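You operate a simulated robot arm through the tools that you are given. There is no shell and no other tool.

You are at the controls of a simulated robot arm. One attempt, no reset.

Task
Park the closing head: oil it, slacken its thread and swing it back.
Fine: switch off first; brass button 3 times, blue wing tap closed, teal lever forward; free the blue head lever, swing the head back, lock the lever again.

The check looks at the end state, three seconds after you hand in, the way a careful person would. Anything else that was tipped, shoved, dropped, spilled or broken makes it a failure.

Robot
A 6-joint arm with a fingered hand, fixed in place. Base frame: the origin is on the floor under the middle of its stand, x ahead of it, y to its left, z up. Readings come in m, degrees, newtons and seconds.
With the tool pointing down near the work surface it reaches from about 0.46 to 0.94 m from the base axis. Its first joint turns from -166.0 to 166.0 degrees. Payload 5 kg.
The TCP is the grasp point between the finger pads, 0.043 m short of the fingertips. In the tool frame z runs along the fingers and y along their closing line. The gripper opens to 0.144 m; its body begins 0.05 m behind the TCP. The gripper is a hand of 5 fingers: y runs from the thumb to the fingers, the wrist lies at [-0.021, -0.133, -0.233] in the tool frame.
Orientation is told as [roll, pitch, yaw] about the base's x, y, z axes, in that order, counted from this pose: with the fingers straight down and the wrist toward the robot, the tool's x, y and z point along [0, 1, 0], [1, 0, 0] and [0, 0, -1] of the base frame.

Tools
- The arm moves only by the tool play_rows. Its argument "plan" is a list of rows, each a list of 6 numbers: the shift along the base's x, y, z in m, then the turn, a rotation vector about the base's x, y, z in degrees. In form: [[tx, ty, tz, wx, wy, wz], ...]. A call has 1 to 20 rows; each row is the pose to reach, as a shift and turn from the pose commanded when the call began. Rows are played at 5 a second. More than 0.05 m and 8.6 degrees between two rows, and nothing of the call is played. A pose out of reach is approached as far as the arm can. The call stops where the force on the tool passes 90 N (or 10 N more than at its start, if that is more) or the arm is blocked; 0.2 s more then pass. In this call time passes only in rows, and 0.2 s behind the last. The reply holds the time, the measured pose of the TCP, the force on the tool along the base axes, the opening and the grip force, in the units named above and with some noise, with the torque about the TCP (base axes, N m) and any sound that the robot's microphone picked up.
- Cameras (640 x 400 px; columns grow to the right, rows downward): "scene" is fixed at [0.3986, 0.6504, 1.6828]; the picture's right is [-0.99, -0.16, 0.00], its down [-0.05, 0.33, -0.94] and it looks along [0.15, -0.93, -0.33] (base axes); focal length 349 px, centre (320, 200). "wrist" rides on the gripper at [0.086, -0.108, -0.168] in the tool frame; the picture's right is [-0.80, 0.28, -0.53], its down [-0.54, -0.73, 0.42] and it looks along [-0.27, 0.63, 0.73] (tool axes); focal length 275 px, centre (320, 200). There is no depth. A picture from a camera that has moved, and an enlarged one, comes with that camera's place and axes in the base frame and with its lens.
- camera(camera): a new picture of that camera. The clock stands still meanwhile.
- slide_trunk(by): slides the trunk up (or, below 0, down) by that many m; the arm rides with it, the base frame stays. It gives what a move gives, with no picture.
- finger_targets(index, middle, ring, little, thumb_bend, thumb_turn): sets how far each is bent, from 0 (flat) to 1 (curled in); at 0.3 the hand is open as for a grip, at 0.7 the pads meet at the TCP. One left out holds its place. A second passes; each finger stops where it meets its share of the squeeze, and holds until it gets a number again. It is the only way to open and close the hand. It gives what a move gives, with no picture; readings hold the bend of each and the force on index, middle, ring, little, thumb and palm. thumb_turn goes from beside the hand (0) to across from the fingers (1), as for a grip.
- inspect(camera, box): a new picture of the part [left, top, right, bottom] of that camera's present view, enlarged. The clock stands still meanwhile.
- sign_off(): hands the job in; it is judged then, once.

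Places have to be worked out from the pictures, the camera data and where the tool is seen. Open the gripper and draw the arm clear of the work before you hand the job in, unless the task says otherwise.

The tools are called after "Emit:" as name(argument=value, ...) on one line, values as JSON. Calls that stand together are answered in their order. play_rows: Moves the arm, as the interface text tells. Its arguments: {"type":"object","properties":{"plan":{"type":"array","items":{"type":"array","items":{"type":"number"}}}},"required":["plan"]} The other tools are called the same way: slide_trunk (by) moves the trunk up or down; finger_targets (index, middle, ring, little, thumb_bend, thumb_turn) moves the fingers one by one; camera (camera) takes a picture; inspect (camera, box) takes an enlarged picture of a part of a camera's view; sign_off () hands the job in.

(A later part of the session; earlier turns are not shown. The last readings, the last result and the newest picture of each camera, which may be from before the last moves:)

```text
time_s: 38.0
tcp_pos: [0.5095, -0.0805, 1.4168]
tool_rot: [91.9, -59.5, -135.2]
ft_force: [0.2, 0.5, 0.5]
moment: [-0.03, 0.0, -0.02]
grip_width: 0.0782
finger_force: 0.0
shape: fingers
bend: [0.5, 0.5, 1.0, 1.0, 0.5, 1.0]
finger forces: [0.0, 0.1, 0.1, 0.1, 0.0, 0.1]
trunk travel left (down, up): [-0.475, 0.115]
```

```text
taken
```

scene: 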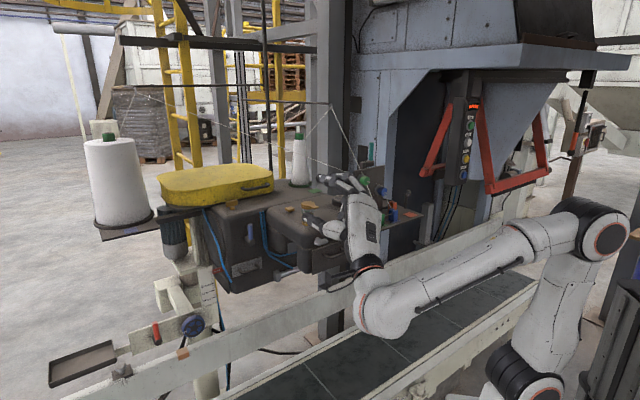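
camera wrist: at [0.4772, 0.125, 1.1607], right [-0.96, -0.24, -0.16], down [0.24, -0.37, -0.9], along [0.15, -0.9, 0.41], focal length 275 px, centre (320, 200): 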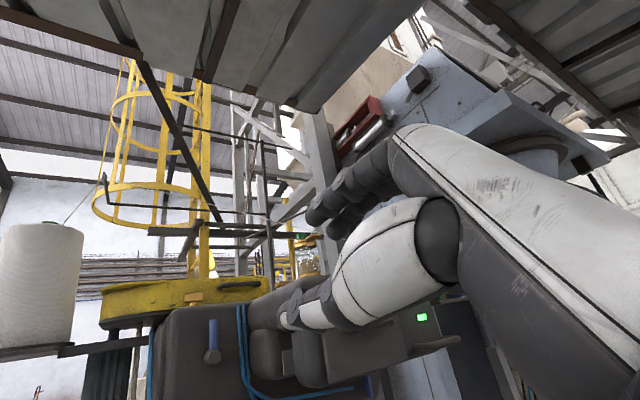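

The elbow is now up and clear. I bring the hand down and forward to the staging point 7 cm before the knob.

Emit:
play_rows(plan=[[0.0, -0.01, -0.035, 0, 0, 0], [-0.005, -0.03, -0.07, 0, 0, 0], [-0.015, -0.055, -0.105, 0, 0, 0], [-0.028, -0.085, -0.135, 0, 0, 0], [-0.041, -0.117, -0.16, 0, 0, 0], [-0.055, -0.15, -0.185, 0, 0, 0], [-0.071, -0.188, -0.2075, 0, 0, 0]])

Emit:
camera(camera="scene")

Emit:
inspect(camera="scene", box=[300, 200, 400, 280])

```text
time_s: 39.6
tcp_pos: [0.4757, -0.2362, 1.2655]
tool_rot: [82.3, -56.6, -128.5]
ft_force: [-0.2, 0.1, -0.2]
moment: [-0.04, -0.06, -0.02]
grip_width: 0.0785
finger_force: 0.1
shape: fingers
bend: [0.5, 0.5, 1.0, 1.0, 0.5, 1.0]
finger forces: [0.1, 0.0, 0.1, 0.0, 0.1, 0.0]
out of reach, approached as far as the arm can: row 2, 3, 4, 5, 6, 7
trunk travel left (down, up): [-0.475, 0.115]
```

```text
taken
```

scene: 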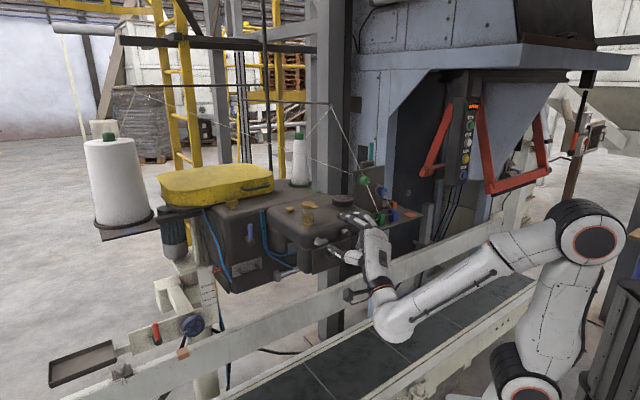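

```text
5.00 times, centred on (350, 240) of scene
camera zoom: at [0.3986, 0.6504, 1.6828], right [-0.99, -0.16, 0.0], down [-0.05, 0.33, -0.94], along [0.15, -0.93, -0.33], focal length 1745 px, centre (170, 0)
```

zoom: 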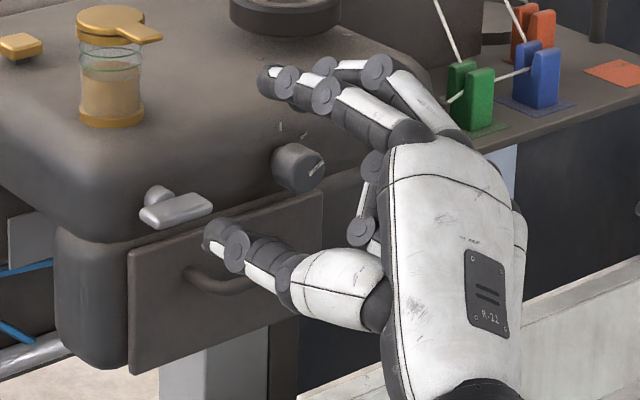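

Out of reach with the wrist low and close to the base, so I'll use a different grip: hand from above with fingers pointing down, thumb and index straddling the knob left and right. First I retreat and straighten the orientation.

Emit:
play_rows(plan=[[0.006, 0.034, 0.021, -1.3, -0.3, 0.4], [0.012, 0.068, 0.042, -2.7, -0.6, 0.8], [0.018, 0.102, 0.063, -4.0, -0.9, 1.1], [0.025, 0.136, 0.085, -5.4, -1.2, 1.5]])

Emit:
play_rows(plan=[[0, 0, 0.01, 5.3, 5.3, 0], [0, 0, 0.02, 10.6, 10.6, 0], [0, 0, 0.03, 15.9, 15.9, 0], [0, 0, 0.04, 21.2, 21.2, 0], [0, 0, 0.05, 26.5, 26.5, 0], [0, 0, 0.06, 31.8, 31.8, 0], [0, 0, 0.07, 37.1, 37.1, 0], [0, 0, 0.08, 42.4, 42.4, 0], [0, 0, 0.08, 47.7, 47.7, 0], [0, 0, 0.08, 53, 53, 0], [0, 0, 0.08, 58.3, 58.3, 0], [0, 0, 0.08, 63.6, 63.6, 0]])

Emit:
camera(camera="scene")

```text
time_s: 40.6
tcp_pos: [0.5015, -0.1024, 1.3568]
tool_rot: [89.3, -59.8, -132.7]
ft_force: [0.1, 0.3, -0.5]
moment: [0.0, -0.01, 0.03]
grip_width: 0.0781
finger_force: 0.0
shape: fingers
bend: [0.5, 0.5, 1.0, 1.0, 0.5, 1.0]
finger forces: [0.0, 0.0, 0.0, 0.0, 0.1, 0.0]
out of reach, approached as far as the arm can: row 4
trunk travel left (down, up): [-0.475, 0.115]
```

```text
time_s: 43.2
tcp_pos: [0.502, -0.1016, 1.4328]
tool_rot: [1.6, 0.5, -75.0]
ft_force: [-0.6, -0.1, 0.2]
moment: [0.0, 0.05, 0.0]
grip_width: 0.0783
finger_force: 0.1
shape: fingers
bend: [0.5, 0.5, 1.0, 1.0, 0.5, 1.0]
finger forces: [0.1, 0.1, 0.0, 0.0, 0.0, 0.0]
trunk travel left (down, up): [-0.475, 0.115]
```

```text
taken
```

scene: 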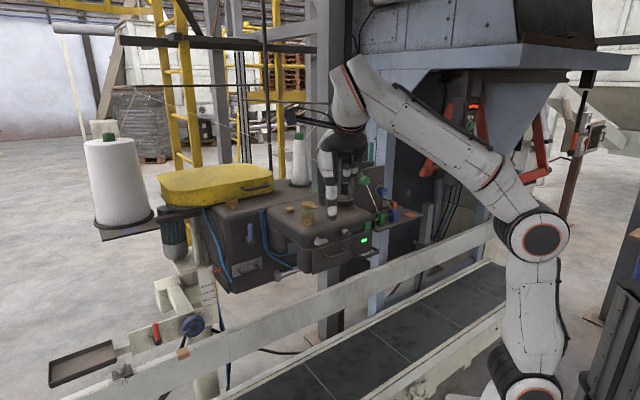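

Tool is pointing down again. I yaw to -135° while moving to a point above and in front of the knob, keeping well above the head.

Emit:
play_rows(plan=[[-0.004, -0.033, -0.005, 0, 0, -7.5], [-0.008, -0.066, -0.01, 0, 0, -15], [-0.012, -0.099, -0.015, 0, 0, -22.5], [-0.016, -0.132, -0.02, 0, 0, -30], [-0.02, -0.165, -0.025, 0, 0, -37.5], [-0.024, -0.198, -0.03, 0, 0, -45], [-0.028, -0.232, -0.035, 0, 0, -52.5], [-0.031, -0.266, -0.04, 0, 0, -60]])

Emit:
camera(camera="scene")

Emit:
inspect(camera="scene", box=[290, 150, 410, 250])

Emit:
camera(camera="wrist")

```text
time_s: 45.0
tcp_pos: [0.4455, -0.3696, 1.3594]
tool_rot: [2.2, 0.2, -134.9]
ft_force: [-0.2, 0.2, 0.1]
moment: [-0.04, -0.05, 0.01]
grip_width: 0.0783
finger_force: 0.0
shape: fingers
bend: [0.5, 0.5, 1.0, 1.0, 0.5, 1.0]
finger forces: [0.0, 0.1, 0.0, 0.0, 0.1, 0.1]
out of reach, approached as far as the arm can: row 6, 7, 8
trunk travel left (down, up): [-0.475, 0.115]
```

```text
taken
```

scene: 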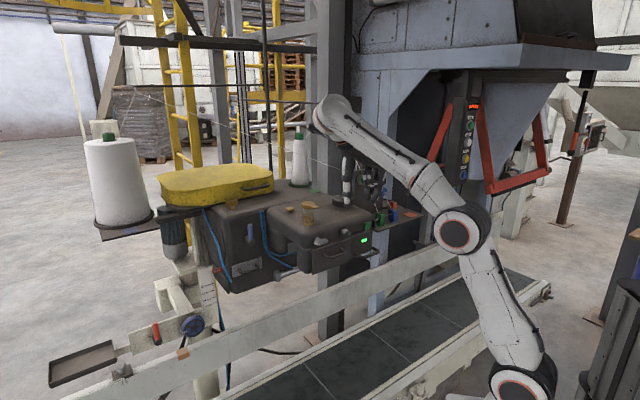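

```text
4.00 times, centred on (350, 200) of scene
camera zoom: at [0.3986, 0.6504, 1.6828], right [-0.99, -0.16, 0.0], down [-0.05, 0.33, -0.94], along [0.15, -0.93, -0.33], focal length 1396 px, centre (200, 200)
```

zoom: 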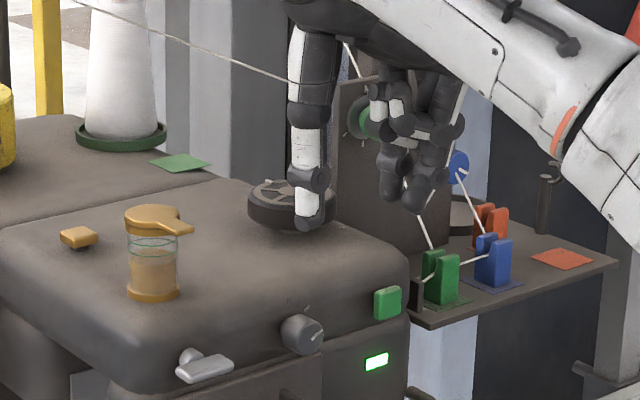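

```text
taken
camera wrist: at [0.5765, -0.3499, 1.5305], right [-0.78, 0.37, 0.5], down [0.14, 0.89, -0.44], along [-0.61, -0.27, -0.74], focal length 275 px, centre (320, 200)
```

wrist: 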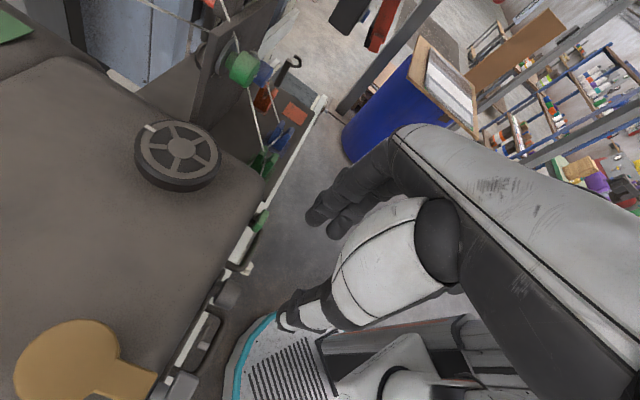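

Reach was limited by height only. I zoom in on where the fingers are versus the knob while descending to z≈1.27 and aligning in front of it.

Emit:
play_rows(plan=[[0.005, 0.0, -0.02, 0, 0, 0], [0.012, 0.001, -0.04, 0, 0, 0], [0.019, 0.002, -0.06, 0, 0, 0], [0.026, 0.002, -0.08, 0, 0, 0]])

Emit:
inspect(camera="scene", box=[300, 170, 400, 250])

Emit:
inspect(camera="wrist", box=[160, 160, 400, 360])

```text
time_s: 46.0
tcp_pos: [0.4723, -0.3662, 1.2806]
tool_rot: [1.5, 0.3, -135.1]
ft_force: [0.1, -0.5, 0.2]
moment: [0.03, 0.0, -0.01]
grip_width: 0.0783
finger_force: 0.2
shape: fingers
bend: [0.5, 0.5, 1.0, 1.0, 0.5, 1.0]
finger forces: [0.1, 0.0, 0.0, 0.0, 0.0, 0.0]
trunk travel left (down, up): [-0.475, 0.115]
```

```text
5.00 times, centred on (350, 210) of scene
camera zoom: at [0.3986, 0.6504, 1.6828], right [-0.99, -0.16, 0.0], down [-0.05, 0.33, -0.94], along [0.15, -0.93, -0.33], focal length 1745 px, centre (170, 150)
```

zoom: 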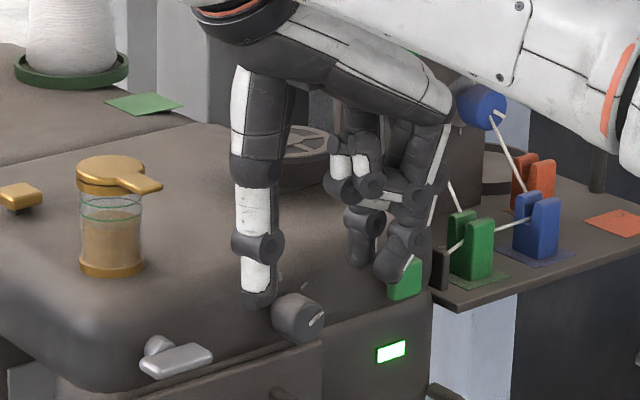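

```text
2.00 times, centred on (280, 260) of wrist
camera zoom: at [0.6049, -0.3478, 1.4504], right [-0.78, 0.37, 0.51], down [0.14, 0.89, -0.43], along [-0.62, -0.26, -0.74], focal length 551 px, centre (400, 80)
```

zoom: 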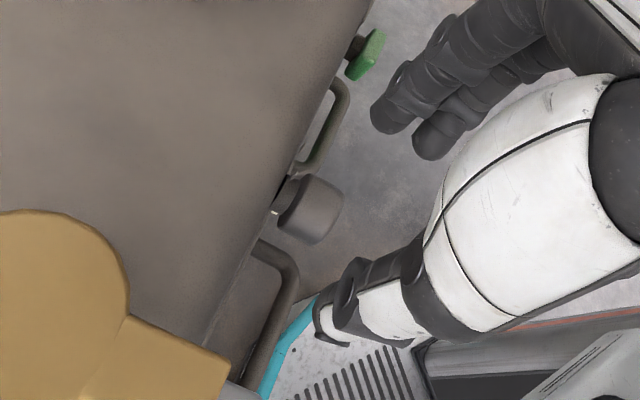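

From the wrist view the knob is centred at u≈0.074, v≈0.607 with the index at v≈0.600 and the pinch centred on it. I tilt the hand 25° clockwise about the knob axis and slide down along the fingers so the pads straddle the knob.

Emit:
play_rows(plan=[[-0.006, -0.008, 0.003, 4.4, -4.4, 0], [-0.012, -0.016, 0.006, 8.8, -8.8, 0], [-0.018, -0.024, 0.009, 13.3, -13.3, 0], [-0.0233, -0.0303, 0.009, 17.7, -17.7, 0]])

Emit:
inspect(camera="scene", box=[310, 180, 400, 250])

Emit:
inspect(camera="wrist", box=[160, 120, 400, 320])

```text
time_s: 47.0
tcp_pos: [0.4486, -0.3963, 1.289]
tool_rot: [1.5, 25.5, -135.1]
ft_force: [-0.4, -0.9, 0.5]
moment: [-0.02, 0.0, -0.02]
grip_width: 0.0785
finger_force: 0.1
shape: fingers
bend: [0.5, 0.5, 1.0, 1.0, 0.5, 1.0]
finger forces: [0.0, 0.0, 0.0, 0.0, 0.0, 0.0]
trunk travel left (down, up): [-0.475, 0.115]
```

```text
5.71 times, centred on (355, 215) of scene
camera zoom: at [0.3986, 0.6504, 1.6828], right [-0.99, -0.16, 0.0], down [-0.05, 0.33, -0.94], along [0.15, -0.93, -0.33], focal length 1994 px, centre (120, 114)
```

zoom: 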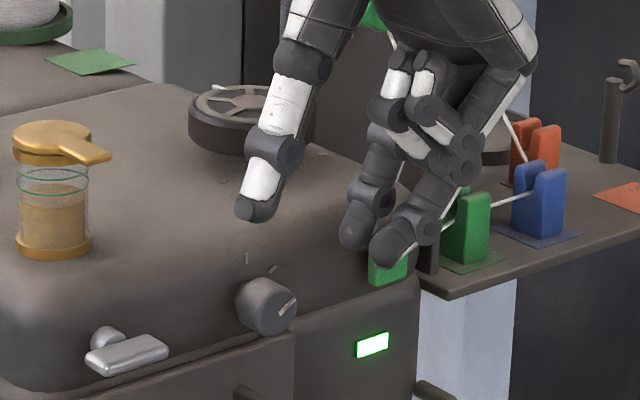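

```text
2.00 times, centred on (280, 220) of wrist
camera zoom: at [0.5231, -0.4367, 1.4893], right [-0.91, 0.24, 0.34], down [0.22, 0.97, -0.08], along [-0.35, 0.0, -0.94], focal length 551 px, centre (400, 160)
```

zoom: 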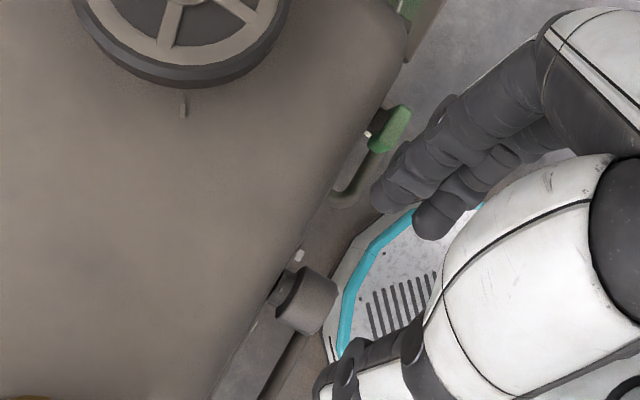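

The index is in line and the green button is just to its right, so I curl the middle finger away, narrow the opening slightly and slide down along the finger direction onto the knob.

Emit:
finger_targets(index=0.55, middle=1.0, thumb_bend=0.53)

Emit:
play_rows(plan=[[0.0045, 0.0045, -0.0136, 0, 0, 0], [0.009, 0.009, -0.0272, 0, 0, 0], [0.0135, 0.0135, -0.0408, 0, 0, 0], [0.018, 0.018, -0.0536, 0, 0, 0]])

Emit:
inspect(camera="scene", box=[310, 190, 400, 260])

Emit:
inspect(camera="wrist", box=[200, 120, 400, 320])

```text
time_s: 48.0
tcp_pos: [0.4494, -0.3956, 1.2887]
tool_rot: [1.6, 25.2, -135.1]
ft_force: [-0.3, -0.1, -1.1]
moment: [-0.05, 0.01, -0.02]
grip_width: 0.0646
finger_force: 0.2
shape: fingers
bend: [0.55, 1.0, 1.0, 1.0, 0.53, 1.0]
finger forces: [0.1, 0.0, 0.1, 0.0, 0.0, 0.0]
trunk travel left (down, up): [-0.475, 0.115]
```

```text
time_s: 49.0
tcp_pos: [0.4677, -0.3788, 1.2349]
tool_rot: [1.4, 25.3, -135.1]
ft_force: [-0.1, 0.6, -0.3]
moment: [-0.02, 0.0, 0.0]
grip_width: 0.0644
finger_force: 0.1
shape: fingers
bend: [0.55, 1.0, 1.0, 1.0, 0.53, 1.0]
finger forces: [0.0, 0.0, 0.1, 0.0, 0.0, 0.0]
trunk travel left (down, up): [-0.475, 0.115]
```

```text
5.71 times, centred on (355, 225) of scene
camera zoom: at [0.3986, 0.6504, 1.6828], right [-0.99, -0.16, 0.0], down [-0.05, 0.33, -0.94], along [0.15, -0.93, -0.33], focal length 1994 px, centre (120, 57)
```

zoom: 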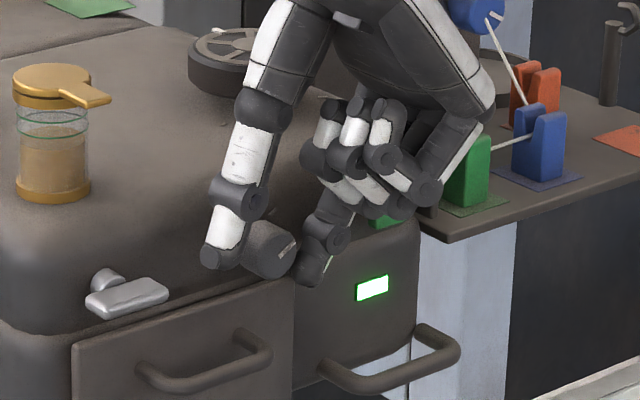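

```text
2.00 times, centred on (300, 220) of wrist
camera zoom: at [0.5424, -0.4178, 1.4353], right [-0.91, 0.24, 0.34], down [0.22, 0.97, -0.08], along [-0.35, 0.0, -0.94], focal length 551 px, centre (360, 160)
```

zoom: 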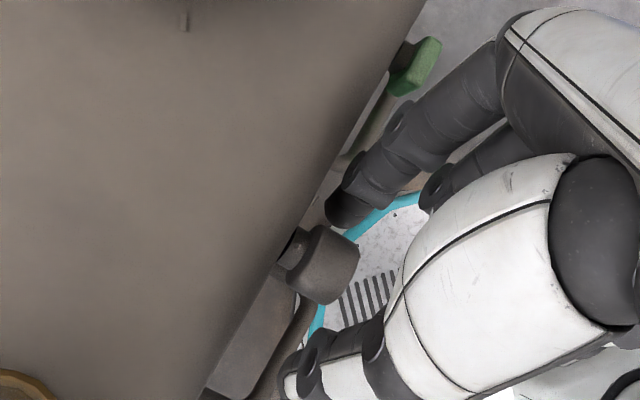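

The thumb is just left of the knob and the index just right. I close the two on the knob.

Emit:
finger_targets(index=0.75, thumb_bend=0.75)

Emit:
inspect(camera="scene", box=[310, 190, 400, 260])

Emit:
inspect(camera="wrist", box=[200, 120, 400, 320])

```text
time_s: 50.0
tcp_pos: [0.467, -0.3761, 1.2335]
tool_rot: [1.5, 25.4, -135.1]
ft_force: [3.7, 7.0, 0.6]
moment: [0.25, -0.11, 0.0]
grip_width: 0.0294
finger_force: 12.1
shape: fingers
bend: [0.62, 1.0, 1.0, 1.0, 0.68, 1.0]
finger forces: [9.4, 0.0, 0.0, 0.0, 15.2, 0.0]
trunk travel left (down, up): [-0.475, 0.115]
```

```text
5.71 times, centred on (355, 225) of scene
camera zoom: at [0.3986, 0.6504, 1.6828], right [-0.99, -0.16, 0.0], down [-0.05, 0.33, -0.94], along [0.15, -0.93, -0.33], focal length 1994 px, centre (120, 57)
```

zoom: 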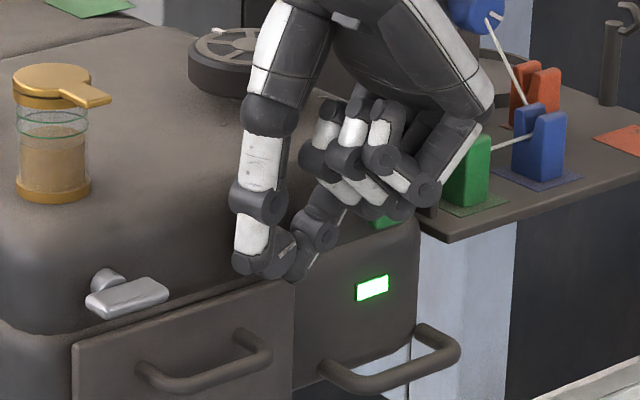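

```text
2.00 times, centred on (300, 220) of wrist
camera zoom: at [0.5431, -0.4167, 1.4351], right [-0.91, 0.24, 0.34], down [0.22, 0.97, -0.08], along [-0.35, 0.0, -0.94], focal length 551 px, centre (360, 160)
```

zoom: 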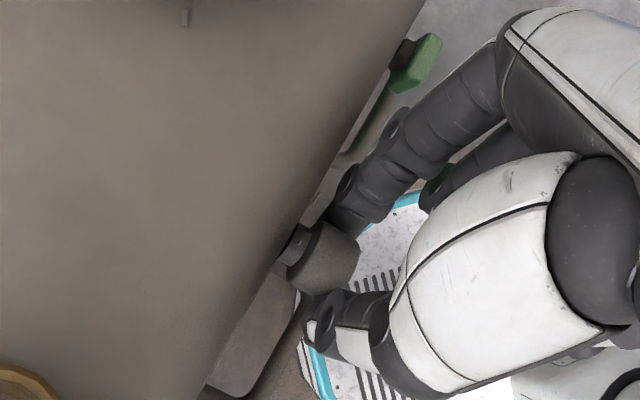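

The knob is held (29 mm, ~10 N). I twist counter-clockwise 40° about the knob's axis.

Emit:
play_rows(plan=[[0.0024, 0.0024, 0.0012, -5.66, 5.66, 0], [0.0049, 0.0049, 0.0018, -11.3, 11.3, 0], [0.0074, 0.0074, 0.002, -17, 17, 0], [0.0099, 0.0099, 0.0017, -22.6, 22.6, 0], [0.0123, 0.0123, 0.0009, -28.3, 28.3, 0]])

Emit:
inspect(camera="scene", box=[310, 190, 400, 260])

```text
time_s: 51.2
tcp_pos: [0.481, -0.3656, 1.2353]
tool_rot: [1.4, -14.7, -135.0]
ft_force: [7.8, 12.8, 0.2]
moment: [0.45, -0.32, 0.02]
grip_width: 0.0298
finger_force: 12.9
shape: fingers
bend: [0.63, 1.0, 1.0, 1.0, 0.67, 1.0]
finger forces: [6.6, 0.0, 0.0, 0.0, 19.2, 0.0]
trunk travel left (down, up): [-0.475, 0.115]
```

```text
5.71 times, centred on (355, 225) of scene
camera zoom: at [0.3986, 0.6504, 1.6828], right [-0.99, -0.16, 0.0], down [-0.05, 0.33, -0.94], along [0.15, -0.93, -0.33], focal length 1994 px, centre (120, 57)
```

zoom: 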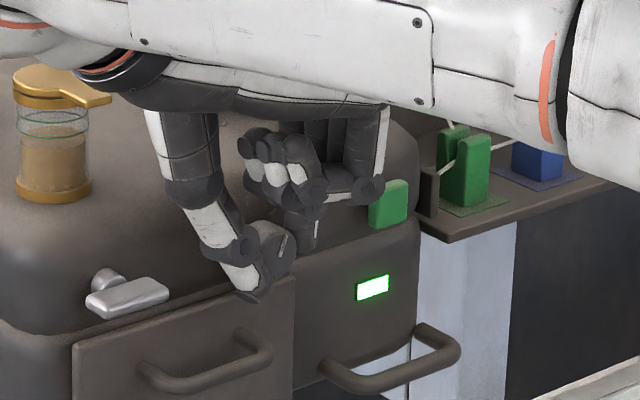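

The knob turned with the hand; the lamp is still lit. I zoom to see the pointer.

Emit:
inspect(camera="scene", box=[335, 215, 375, 245])

Emit:
inspect(camera="wrist", box=[150, 120, 400, 320])

```text
13.33 times, centred on (355, 230) of scene
camera zoom: at [0.3986, 0.6504, 1.6828], right [-0.99, -0.16, 0.0], down [-0.05, 0.33, -0.94], along [0.15, -0.93, -0.33], focal length 4653 px, centre (-147, -200)
```

zoom: 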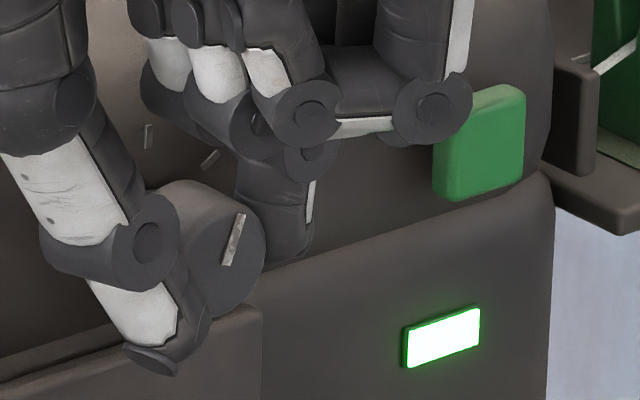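

```text
2.00 times, centred on (275, 220) of wrist
camera zoom: at [0.6428, -0.3182, 1.372], right [-0.67, 0.47, 0.57], down [0.04, 0.79, -0.61], along [-0.74, -0.38, -0.56], focal length 551 px, centre (410, 160)
```

zoom: 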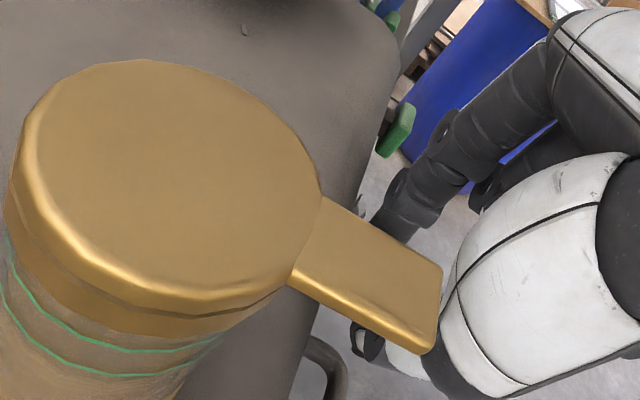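

The pointer moved 40° (now ~24° from 12 o'clock). The wrist camera is getting near the jar, so I release, turn the hand back, and regrip for the remaining ~25°.

Emit:
finger_targets(index=0.55, thumb_bend=0.53)

Emit:
play_rows(plan=[[-0.0024, -0.0024, 0.0008, 5.66, -5.66, 0], [-0.0049, -0.0049, 0.001, 11.3, -11.3, 0], [-0.0074, -0.0074, 0.001, 17, -17, 0], [-0.0099, -0.0099, 0.0003, 22.6, -22.6, 0], [-0.0123, -0.0123, -0.0009, 28.3, -28.3, 0]])

Emit:
inspect(camera="scene", box=[325, 205, 385, 250])

```text
time_s: 52.2
tcp_pos: [0.4797, -0.3668, 1.2349]
tool_rot: [1.5, -14.7, -135.1]
ft_force: [-0.1, -1.0, 0.7]
moment: [0.01, -0.06, 0.03]
grip_width: 0.0633
finger_force: 0.1
shape: fingers
bend: [0.55, 1.0, 1.0, 1.0, 0.53, 1.0]
finger forces: [0.0, 0.1, 0.1, 0.0, 0.0, 0.1]
trunk travel left (down, up): [-0.475, 0.115]
```

```text
time_s: 53.4
tcp_pos: [0.4677, -0.3788, 1.2359]
tool_rot: [1.5, 25.5, -135.1]
ft_force: [0.1, 0.1, -0.4]
moment: [-0.02, 0.0, 0.02]
grip_width: 0.0632
finger_force: 0.1
shape: fingers
bend: [0.55, 1.0, 1.0, 1.0, 0.53, 1.0]
finger forces: [0.0, 0.0, 0.0, 0.0, 0.1, 0.0]
trunk travel left (down, up): [-0.475, 0.115]
```

```text
8.89 times, centred on (355, 228) of scene
camera zoom: at [0.3986, 0.6504, 1.6828], right [-0.99, -0.16, 0.0], down [-0.05, 0.33, -0.94], along [0.15, -0.93, -0.33], focal length 3102 px, centre (9, -44)
```

zoom: 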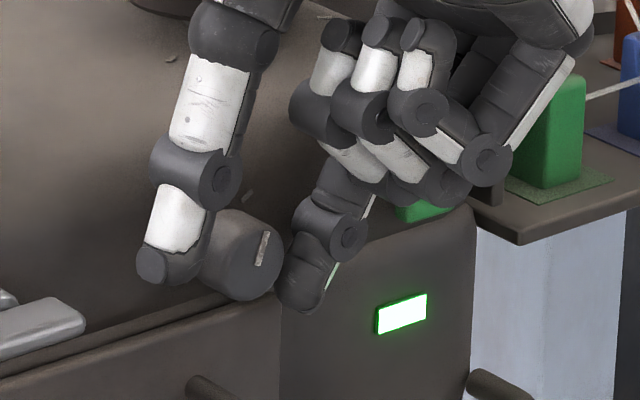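

The knob kept its new position. I regrip and twist the remaining angle.

Emit:
finger_targets(index=0.75, thumb_bend=0.75)

Emit:
play_rows(plan=[[0.0024, 0.0024, 0.0012, -5.66, 5.66, 0], [0.0049, 0.0049, 0.0018, -11.3, 11.3, 0], [0.0062, 0.0062, 0.002, -14.2, 14.2, 0]])

Emit:
inspect(camera="scene", box=[325, 205, 385, 250])

```text
time_s: 54.4
tcp_pos: [0.4679, -0.3783, 1.2353]
tool_rot: [1.5, 25.4, -135.1]
ft_force: [4.4, 6.8, -0.6]
moment: [0.26, -0.1, 0.02]
grip_width: 0.0301
finger_force: 13.2
shape: fingers
bend: [0.62, 1.0, 1.0, 1.0, 0.67, 1.0]
finger forces: [9.1, 0.0, 0.0, 0.0, 16.3, 0.0]
trunk travel left (down, up): [-0.475, 0.115]
```

```text
time_s: 55.2
tcp_pos: [0.4756, -0.3716, 1.2368]
tool_rot: [1.5, 5.2, -135.1]
ft_force: [7.2, 9.6, -0.6]
moment: [0.34, -0.25, -0.04]
grip_width: 0.0299
finger_force: 13.7
shape: fingers
bend: [0.63, 1.0, 1.0, 1.0, 0.67, 1.0]
finger forces: [7.7, 0.0, 0.1, 0.0, 18.4, 0.0]
trunk travel left (down, up): [-0.475, 0.115]
```

```text
8.89 times, centred on (355, 228) of scene
camera zoom: at [0.3986, 0.6504, 1.6828], right [-0.99, -0.16, 0.0], down [-0.05, 0.33, -0.94], along [0.15, -0.93, -0.33], focal length 3102 px, centre (9, -44)
```

zoom: 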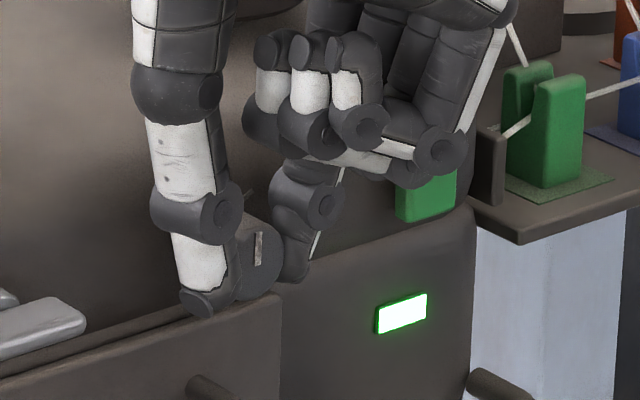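

The pointer is now essentially at 12 o'clock but the lamp is still lit; I nudge on a few more degrees to feel for the stop or a click.

Emit:
play_rows(plan=[[0.0012, 0.0012, 0.0002, -2.1, 2.1, 0], [0.0024, 0.0024, 0.0003, -4.2, 4.2, 0], [0.0036, 0.0036, 0.0002, -6.4, 6.4, 0]])

Emit:
inspect(camera="scene", box=[325, 205, 385, 250])

```text
time_s: 56.0
tcp_pos: [0.4788, -0.3679, 1.237]
tool_rot: [1.5, -3.9, -135.1]
ft_force: [9.4, 10.7, 0.6]
moment: [0.59, -0.45, 0.01]
grip_width: 0.0301
finger_force: 13.6
shape: fingers
bend: [0.63, 1.0, 1.0, 1.0, 0.67, 1.0]
finger forces: [8.4, 0.0, 0.1, 0.0, 19.0, 0.1]
trunk travel left (down, up): [-0.475, 0.115]
```

```text
8.89 times, centred on (355, 228) of scene
camera zoom: at [0.3986, 0.6504, 1.6828], right [-0.99, -0.16, 0.0], down [-0.05, 0.33, -0.94], along [0.15, -0.93, -0.33], focal length 3102 px, centre (9, -44)
```

zoom: 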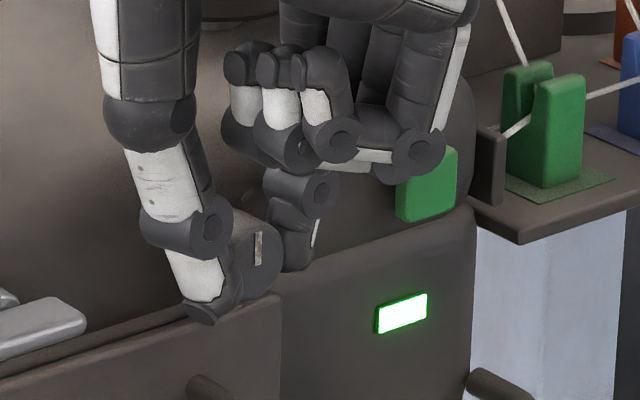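

The knob is at a stop at 12 o'clock. I release it and check whether the lamp changes.

Emit:
finger_targets(index=0.5, thumb_bend=0.5)

Emit:
inspect(camera="scene", box=[325, 205, 385, 250])

```text
time_s: 57.0
tcp_pos: [0.4781, -0.3708, 1.2373]
tool_rot: [1.6, -3.8, -135.2]
ft_force: [-0.1, -0.3, 0.0]
moment: [-0.02, 0.0, -0.01]
grip_width: 0.0777
finger_force: 0.0
shape: fingers
bend: [0.5, 1.0, 1.0, 1.0, 0.5, 1.0]
finger forces: [0.0, 0.0, 0.1, 0.1, 0.0, 0.0]
trunk travel left (down, up): [-0.475, 0.115]
```

```text
8.89 times, centred on (355, 228) of scene
camera zoom: at [0.3986, 0.6504, 1.6828], right [-0.99, -0.16, 0.0], down [-0.05, 0.33, -0.94], along [0.15, -0.93, -0.33], focal length 3102 px, centre (9, -44)
```

zoom: 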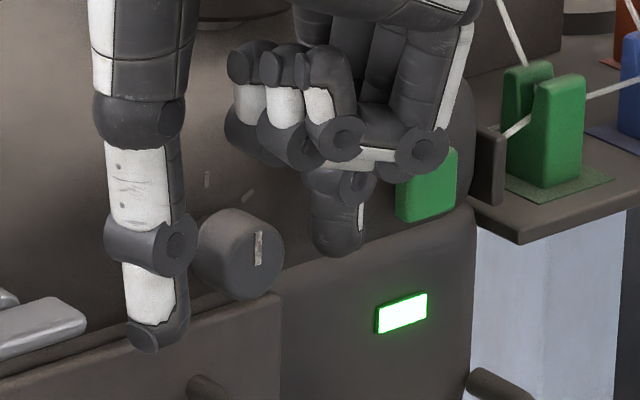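

The pointer is at a stop at 12 o'clock but the lamp is still green. An earlier picture hinted at a third tick, so I lift the hand off and study the knob face more closely.

Emit:
play_rows(plan=[[-0.01, 0.01, 0.03, 0, 0, 0], [-0.02, 0.02, 0.065, 0, 0, 0], [-0.035, 0.035, 0.1, 0, 0, 0], [-0.055, 0.055, 0.13, 0, 0, 0]])

Emit:
inspect(camera="scene", box=[330, 210, 380, 250])

Emit:
camera(camera="wrist")

```text
time_s: 58.0
tcp_pos: [0.4174, -0.3156, 1.3625]
tool_rot: [1.8, -3.8, -134.9]
ft_force: [-1.1, -0.2, 0.3]
moment: [-0.02, -0.05, 0.05]
grip_width: 0.0777
finger_force: 0.1
shape: fingers
bend: [0.5, 1.0, 1.0, 1.0, 0.5, 1.0]
finger forces: [0.1, 0.0, 0.1, 0.1, 0.0, 0.0]
out of reach, approached as far as the arm can: row 4
trunk travel left (down, up): [-0.475, 0.115]
```

```text
10.00 times, centred on (355, 230) of scene
camera zoom: at [0.3986, 0.6504, 1.6828], right [-0.99, -0.16, 0.0], down [-0.05, 0.33, -0.94], along [0.15, -0.93, -0.33], focal length 3490 px, centre (-30, -100)
```

zoom: 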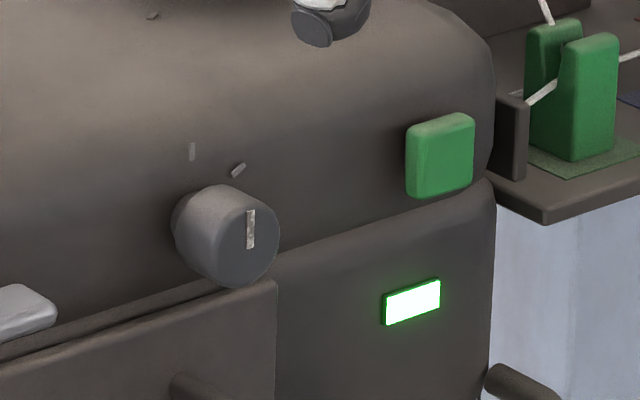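

```text
taken
camera wrist: at [0.5581, -0.2893, 1.5258], right [-0.75, 0.4, 0.53], down [0.12, 0.87, -0.49], along [-0.65, -0.31, -0.7], focal length 275 px, centre (320, 200)
```

wrist: 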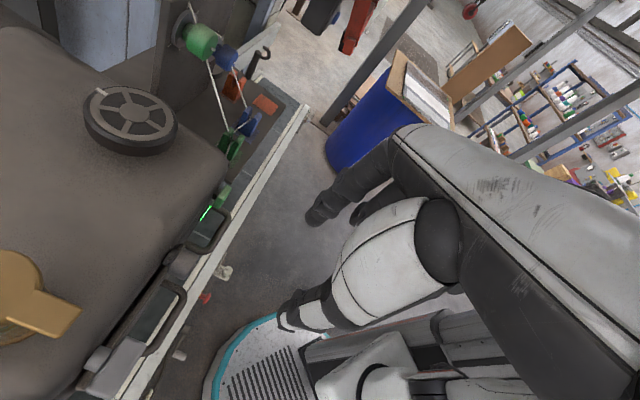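

A computation from an earlier view suggests three ticks (0°, 60°, 120°). I zoom with the wrist camera on the knob, green button and lamp for labels.

Emit:
inspect(camera="wrist", box=[140, 170, 260, 310])

Emit:
inspect(camera="wrist", box=[60, 260, 220, 400])

Emit:
inspect(camera="scene", box=[355, 222, 395, 252])

Emit:
inspect(camera="scene", box=[300, 230, 345, 260])

```text
2.86 times, centred on (200, 240) of wrist
camera zoom: at [0.5581, -0.2893, 1.5258], right [-0.75, 0.4, 0.53], down [0.12, 0.87, -0.49], along [-0.65, -0.31, -0.7], focal length 786 px, centre (663, 86)
```

zoom: 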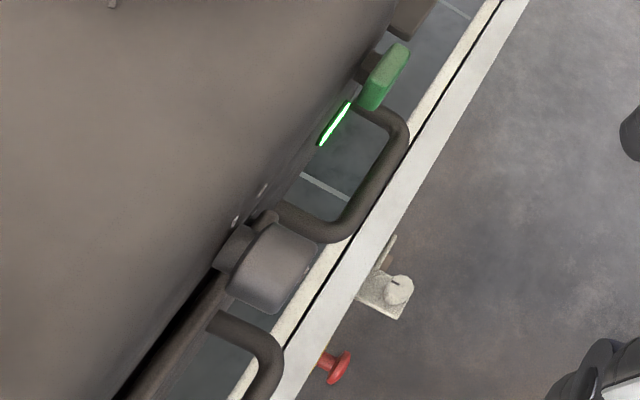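

```text
2.86 times, centred on (140, 330) of wrist
camera zoom: at [0.5581, -0.2893, 1.5258], right [-0.75, 0.4, 0.53], down [0.12, 0.87, -0.49], along [-0.65, -0.31, -0.7], focal length 786 px, centre (834, -171)
```

zoom: 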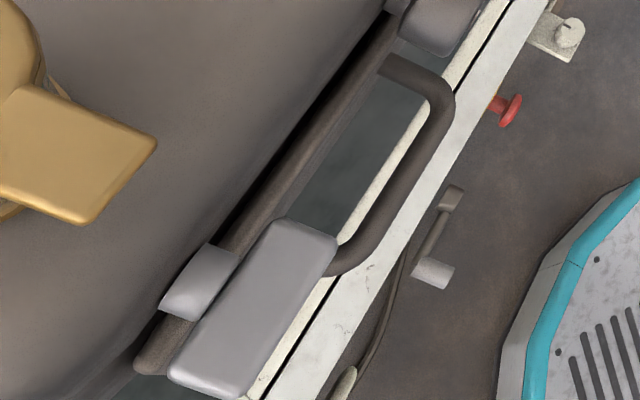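

```text
13.33 times, centred on (375, 237) of scene
camera zoom: at [0.3986, 0.6504, 1.6828], right [-0.99, -0.16, 0.0], down [-0.05, 0.33, -0.94], along [0.15, -0.93, -0.33], focal length 4653 px, centre (-413, -293)
```

zoom: 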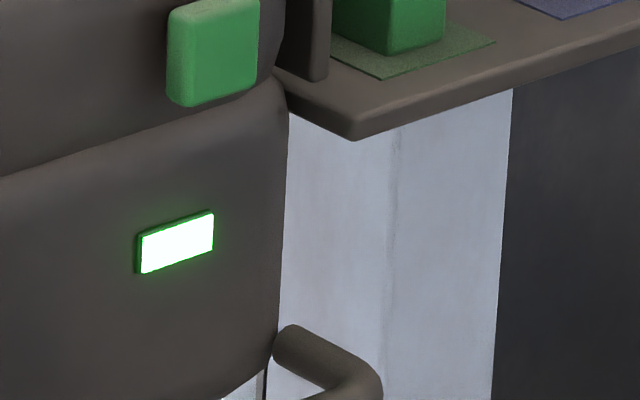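

```text
13.33 times, centred on (322, 245) of scene
camera zoom: at [0.3986, 0.6504, 1.6828], right [-0.99, -0.16, 0.0], down [-0.05, 0.33, -0.94], along [0.15, -0.93, -0.33], focal length 4653 px, centre (287, -400)
```

zoom: 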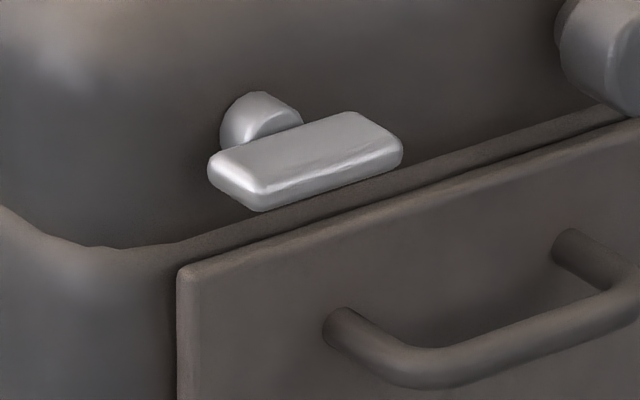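

I zoom tighter on the knob from this angle to count the ticks.

Emit:
inspect(camera="wrist", box=[155, 215, 215, 275])

```text
6.67 times, centred on (185, 245) of wrist
camera zoom: at [0.5581, -0.2893, 1.5258], right [-0.75, 0.4, 0.53], down [0.12, 0.87, -0.49], along [-0.65, -0.31, -0.7], focal length 1835 px, centre (1220, -100)
```

zoom: 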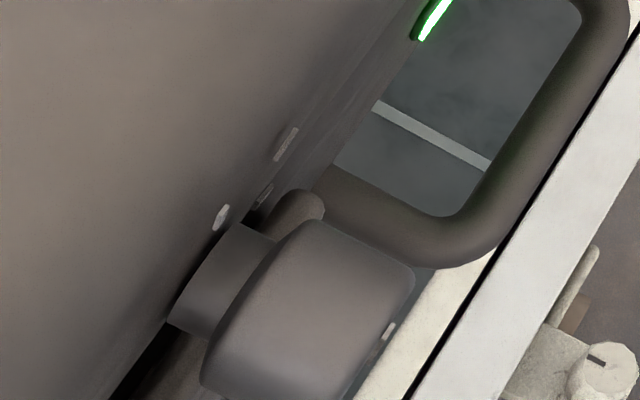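

There are three ticks (0°, 60°, 120°), the pointer started at the middle one; at 0° the lamp stays lit. I'll test the other end (120°) to see whether the lamp responds: return to the knob, grip and twist clockwise.

Emit:
play_rows(plan=[[0.02, -0.018, -0.03, 0, 0, 0], [0.036, -0.033, -0.062, 0, 0, 0], [0.05, -0.045, -0.095, 0, 0, 0], [0.061, -0.0535, -0.1255, 0, 0, 0]])

Emit:
play_rows(plan=[[0.0018, 0.0018, -0.0005, -3.9, 3.9, 0], [0.0036, 0.0036, -0.0011, -7.8, 7.8, 0]])

Emit:
inspect(camera="scene", box=[325, 205, 385, 250])

```text
time_s: 59.0
tcp_pos: [0.4817, -0.3688, 1.2362]
tool_rot: [1.5, -3.8, -135.2]
ft_force: [0.2, -0.5, -0.1]
moment: [0.0, -0.02, 0.03]
grip_width: 0.0779
finger_force: 0.1
shape: fingers
bend: [0.5, 1.0, 1.0, 1.0, 0.5, 1.0]
finger forces: [0.0, 0.1, 0.1, 0.1, 0.0, 0.1]
trunk travel left (down, up): [-0.475, 0.115]
```

```text
time_s: 59.6
tcp_pos: [0.4847, -0.3658, 1.2347]
tool_rot: [1.6, -15.0, -135.0]
ft_force: [1.4, 0.4, -0.6]
moment: [-0.02, 0.03, 0.03]
grip_width: 0.0779
finger_force: 0.1
shape: fingers
bend: [0.5, 1.0, 1.0, 1.0, 0.5, 1.0]
finger forces: [0.0, 0.0, 0.0, 0.1, 0.0, 0.0]
trunk travel left (down, up): [-0.475, 0.115]
```

```text
8.89 times, centred on (355, 228) of scene
camera zoom: at [0.3986, 0.6504, 1.6828], right [-0.99, -0.16, 0.0], down [-0.05, 0.33, -0.94], along [0.15, -0.93, -0.33], focal length 3102 px, centre (9, -44)
```

zoom: 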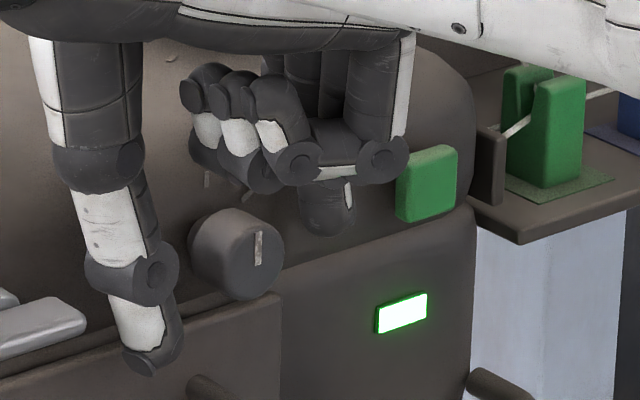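

Positioned around the knob. Grip and twist clockwise 40°.

Emit:
finger_targets(index=0.75, thumb_bend=0.75)

Emit:
play_rows(plan=[[-0.0026, -0.0026, 0.0009, 5.66, -5.66, 0], [-0.0052, -0.0052, 0.0012, 11.3, -11.3, 0], [-0.0079, -0.0079, 0.0011, 17, -17, 0], [-0.0105, -0.0105, 0.0004, 22.6, -22.6, 0], [-0.0132, -0.0132, -0.0009, 28.3, -28.3, 0]])

Emit:
finger_targets(index=0.52, thumb_bend=0.52)

Emit:
play_rows(plan=[[0.0026, 0.0026, 0.0012, -5.66, 5.66, 0], [0.0052, 0.0052, 0.0018, -11.3, 11.3, 0], [0.0079, 0.0079, 0.002, -17, 17, 0], [0.0105, 0.0105, 0.0017, -22.6, 22.6, 0], [0.0132, 0.0132, 0.0009, -28.3, 28.3, 0]])

Emit:
inspect(camera="scene", box=[325, 205, 385, 250])

```text
time_s: 60.6
tcp_pos: [0.4853, -0.3652, 1.2341]
tool_rot: [1.5, -14.9, -135.1]
ft_force: [2.2, 6.0, -7.6]
moment: [0.25, -0.09, -0.13]
grip_width: 0.0304
finger_force: 13.2
shape: fingers
bend: [0.62, 1.0, 1.0, 1.0, 0.67, 1.0]
finger forces: [9.3, 0.0, 0.0, 0.0, 16.3, 0.1]
trunk travel left (down, up): [-0.475, 0.115]
```

```text
time_s: 61.8
tcp_pos: [0.4707, -0.3793, 1.2347]
tool_rot: [1.5, 25.3, -135.0]
ft_force: [-1.3, 2.6, 1.6]
moment: [0.1, 0.13, -0.06]
grip_width: 0.0301
finger_force: 12.8
shape: fingers
bend: [0.61, 1.0, 1.0, 1.0, 0.68, 1.0]
finger forces: [12.1, 0.0, 0.0, 0.0, 13.5, 0.1]
trunk travel left (down, up): [-0.475, 0.115]
```

```text
time_s: 62.8
tcp_pos: [0.4708, -0.3786, 1.2344]
tool_rot: [1.4, 25.2, -135.1]
ft_force: [1.1, 0.2, 0.1]
moment: [0.01, 0.0, 0.0]
grip_width: 0.0707
finger_force: 0.1
shape: fingers
bend: [0.52, 1.0, 1.0, 1.0, 0.52, 1.0]
finger forces: [0.0, 0.1, 0.0, 0.0, 0.0, 0.0]
trunk travel left (down, up): [-0.475, 0.115]
```

```text
time_s: 64.0
tcp_pos: [0.4842, -0.3649, 1.2379]
tool_rot: [1.6, -15.1, -135.1]
ft_force: [-0.5, 0.5, -0.7]
moment: [-0.02, 0.01, 0.0]
grip_width: 0.0708
finger_force: 0.0
shape: fingers
bend: [0.52, 1.0, 1.0, 1.0, 0.52, 1.0]
finger forces: [0.1, 0.1, 0.1, 0.0, 0.0, 0.1]
trunk travel left (down, up): [-0.475, 0.115]
```

```text
8.89 times, centred on (355, 228) of scene
camera zoom: at [0.3986, 0.6504, 1.6828], right [-0.99, -0.16, 0.0], down [-0.05, 0.33, -0.94], along [0.15, -0.93, -0.33], focal length 3102 px, centre (9, -44)
```

zoom: 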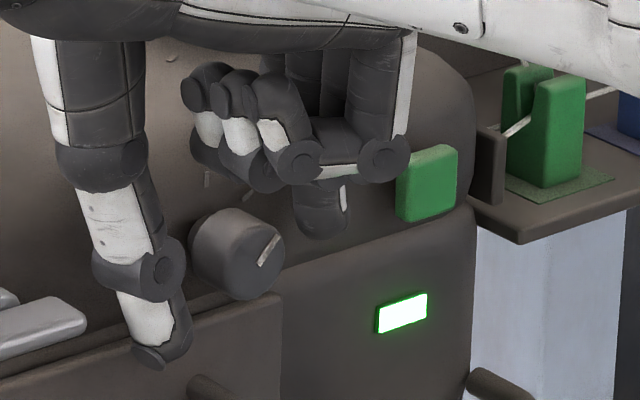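

It turned 40°. Repeat the regrip twist clockwise two more times.

Emit:
finger_targets(index=0.75, thumb_bend=0.75)

Emit:
play_rows(plan=[[-0.0026, -0.0026, 0.0005, 5.66, -5.66, 0], [-0.0052, -0.0052, 0.0006, 11.3, -11.3, 0], [-0.0079, -0.0079, 0.0003, 17, -17, 0], [-0.0105, -0.0105, -0.0006, 22.6, -22.6, 0], [-0.0132, -0.0132, -0.002, 28.3, -28.3, 0]])

Emit:
finger_targets(index=0.52, thumb_bend=0.52)

Emit:
inspect(camera="scene", box=[325, 205, 385, 250])

Emit:
play_rows(plan=[[0.0026, 0.0026, 0.0012, -5.66, 5.66, 0], [0.0052, 0.0052, 0.0018, -11.3, 11.3, 0], [0.0079, 0.0079, 0.002, -17, 17, 0], [0.0105, 0.0105, 0.0017, -22.6, 22.6, 0], [0.0132, 0.0132, 0.0009, -28.3, 28.3, 0]])

Emit:
finger_targets(index=0.75, thumb_bend=0.75)

Emit:
play_rows(plan=[[-0.0026, -0.0026, 0.0005, 5.66, -5.66, 0], [-0.0052, -0.0052, 0.0006, 11.3, -11.3, 0], [-0.0079, -0.0079, 0.0003, 17, -17, 0], [-0.0105, -0.0105, -0.0006, 22.6, -22.6, 0], [-0.0132, -0.0132, -0.002, 28.3, -28.3, 0]])

Emit:
inspect(camera="scene", box=[325, 205, 385, 250])

```text
time_s: 65.0
tcp_pos: [0.4857, -0.3645, 1.2344]
tool_rot: [1.6, -14.8, -135.1]
ft_force: [1.0, 6.5, -5.1]
moment: [0.23, -0.09, -0.1]
grip_width: 0.0304
finger_force: 13.1
shape: fingers
bend: [0.61, 1.0, 1.0, 1.0, 0.67, 1.0]
finger forces: [9.6, 0.0, 0.0, 0.0, 15.8, 0.0]
trunk travel left (down, up): [-0.475, 0.115]
```

```text
time_s: 66.2
tcp_pos: [0.4713, -0.3792, 1.2349]
tool_rot: [1.6, 25.3, -135.1]
ft_force: [-5.2, 3.3, 5.6]
moment: [0.12, 0.16, -0.08]
grip_width: 0.0301
finger_force: 13.0
shape: fingers
bend: [0.61, 1.0, 1.0, 1.0, 0.68, 1.0]
finger forces: [11.7, 0.1, 0.0, 0.1, 14.1, 0.0]
trunk travel left (down, up): [-0.475, 0.115]
```

```text
time_s: 67.2
tcp_pos: [0.4721, -0.3792, 1.2339]
tool_rot: [1.5, 25.2, -135.1]
ft_force: [-0.2, -0.5, -0.1]
moment: [0.0, 0.03, 0.01]
grip_width: 0.0704
finger_force: 0.1
shape: fingers
bend: [0.52, 1.0, 1.0, 1.0, 0.52, 1.0]
finger forces: [0.0, 0.0, 0.0, 0.1, 0.0, 0.1]
trunk travel left (down, up): [-0.475, 0.115]
```

```text
8.89 times, centred on (355, 228) of scene
camera zoom: at [0.3986, 0.6504, 1.6828], right [-0.99, -0.16, 0.0], down [-0.05, 0.33, -0.94], along [0.15, -0.93, -0.33], focal length 3102 px, centre (9, -44)
```

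zoom: 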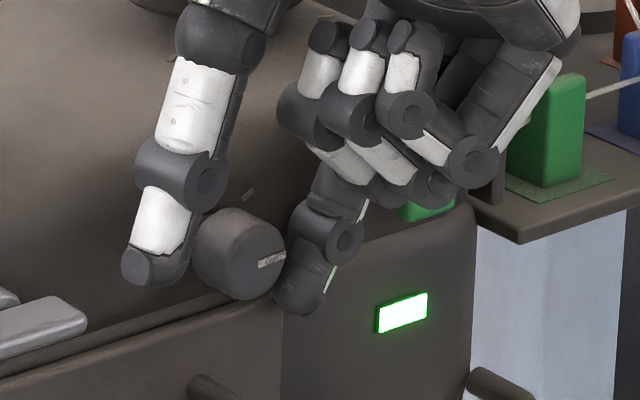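

```text
time_s: 68.4
tcp_pos: [0.4853, -0.368, 1.2346]
tool_rot: [1.6, -15.0, -135.1]
ft_force: [0.3, -0.7, -0.1]
moment: [0.01, -0.02, -0.02]
grip_width: 0.0708
finger_force: 0.1
shape: fingers
bend: [0.52, 1.0, 1.0, 1.0, 0.52, 1.0]
finger forces: [0.0, 0.0, 0.0, 0.0, 0.0, 0.0]
trunk travel left (down, up): [-0.475, 0.115]
```

```text
time_s: 69.4
tcp_pos: [0.4845, -0.3646, 1.2349]
tool_rot: [1.5, -14.8, -135.1]
ft_force: [2.3, 7.1, -5.9]
moment: [0.24, -0.08, -0.18]
grip_width: 0.0302
finger_force: 13.2
shape: fingers
bend: [0.62, 1.0, 1.0, 1.0, 0.67, 1.0]
finger forces: [9.5, 0.0, 0.0, 0.0, 16.4, 0.0]
trunk travel left (down, up): [-0.475, 0.115]
```

```text
time_s: 70.6
tcp_pos: [0.471, -0.3796, 1.233]
tool_rot: [1.5, 25.3, -135.1]
ft_force: [-1.1, 2.5, 0.4]
moment: [-0.08, 0.19, -0.09]
grip_width: 0.0295
finger_force: 12.5
shape: fingers
bend: [0.61, 1.0, 1.0, 1.0, 0.67, 1.0]
finger forces: [10.7, 0.0, 0.0, 0.0, 13.5, 0.0]
trunk travel left (down, up): [-0.475, 0.115]
```

```text
8.89 times, centred on (355, 228) of scene
camera zoom: at [0.3986, 0.6504, 1.6828], right [-0.99, -0.16, 0.0], down [-0.05, 0.33, -0.94], along [0.15, -0.93, -0.33], focal length 3102 px, centre (9, -44)
```

zoom: 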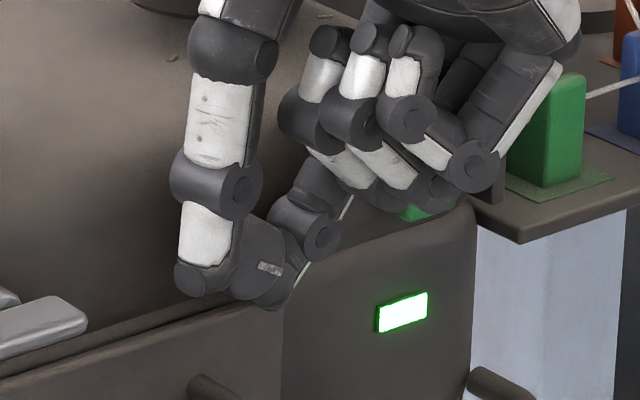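

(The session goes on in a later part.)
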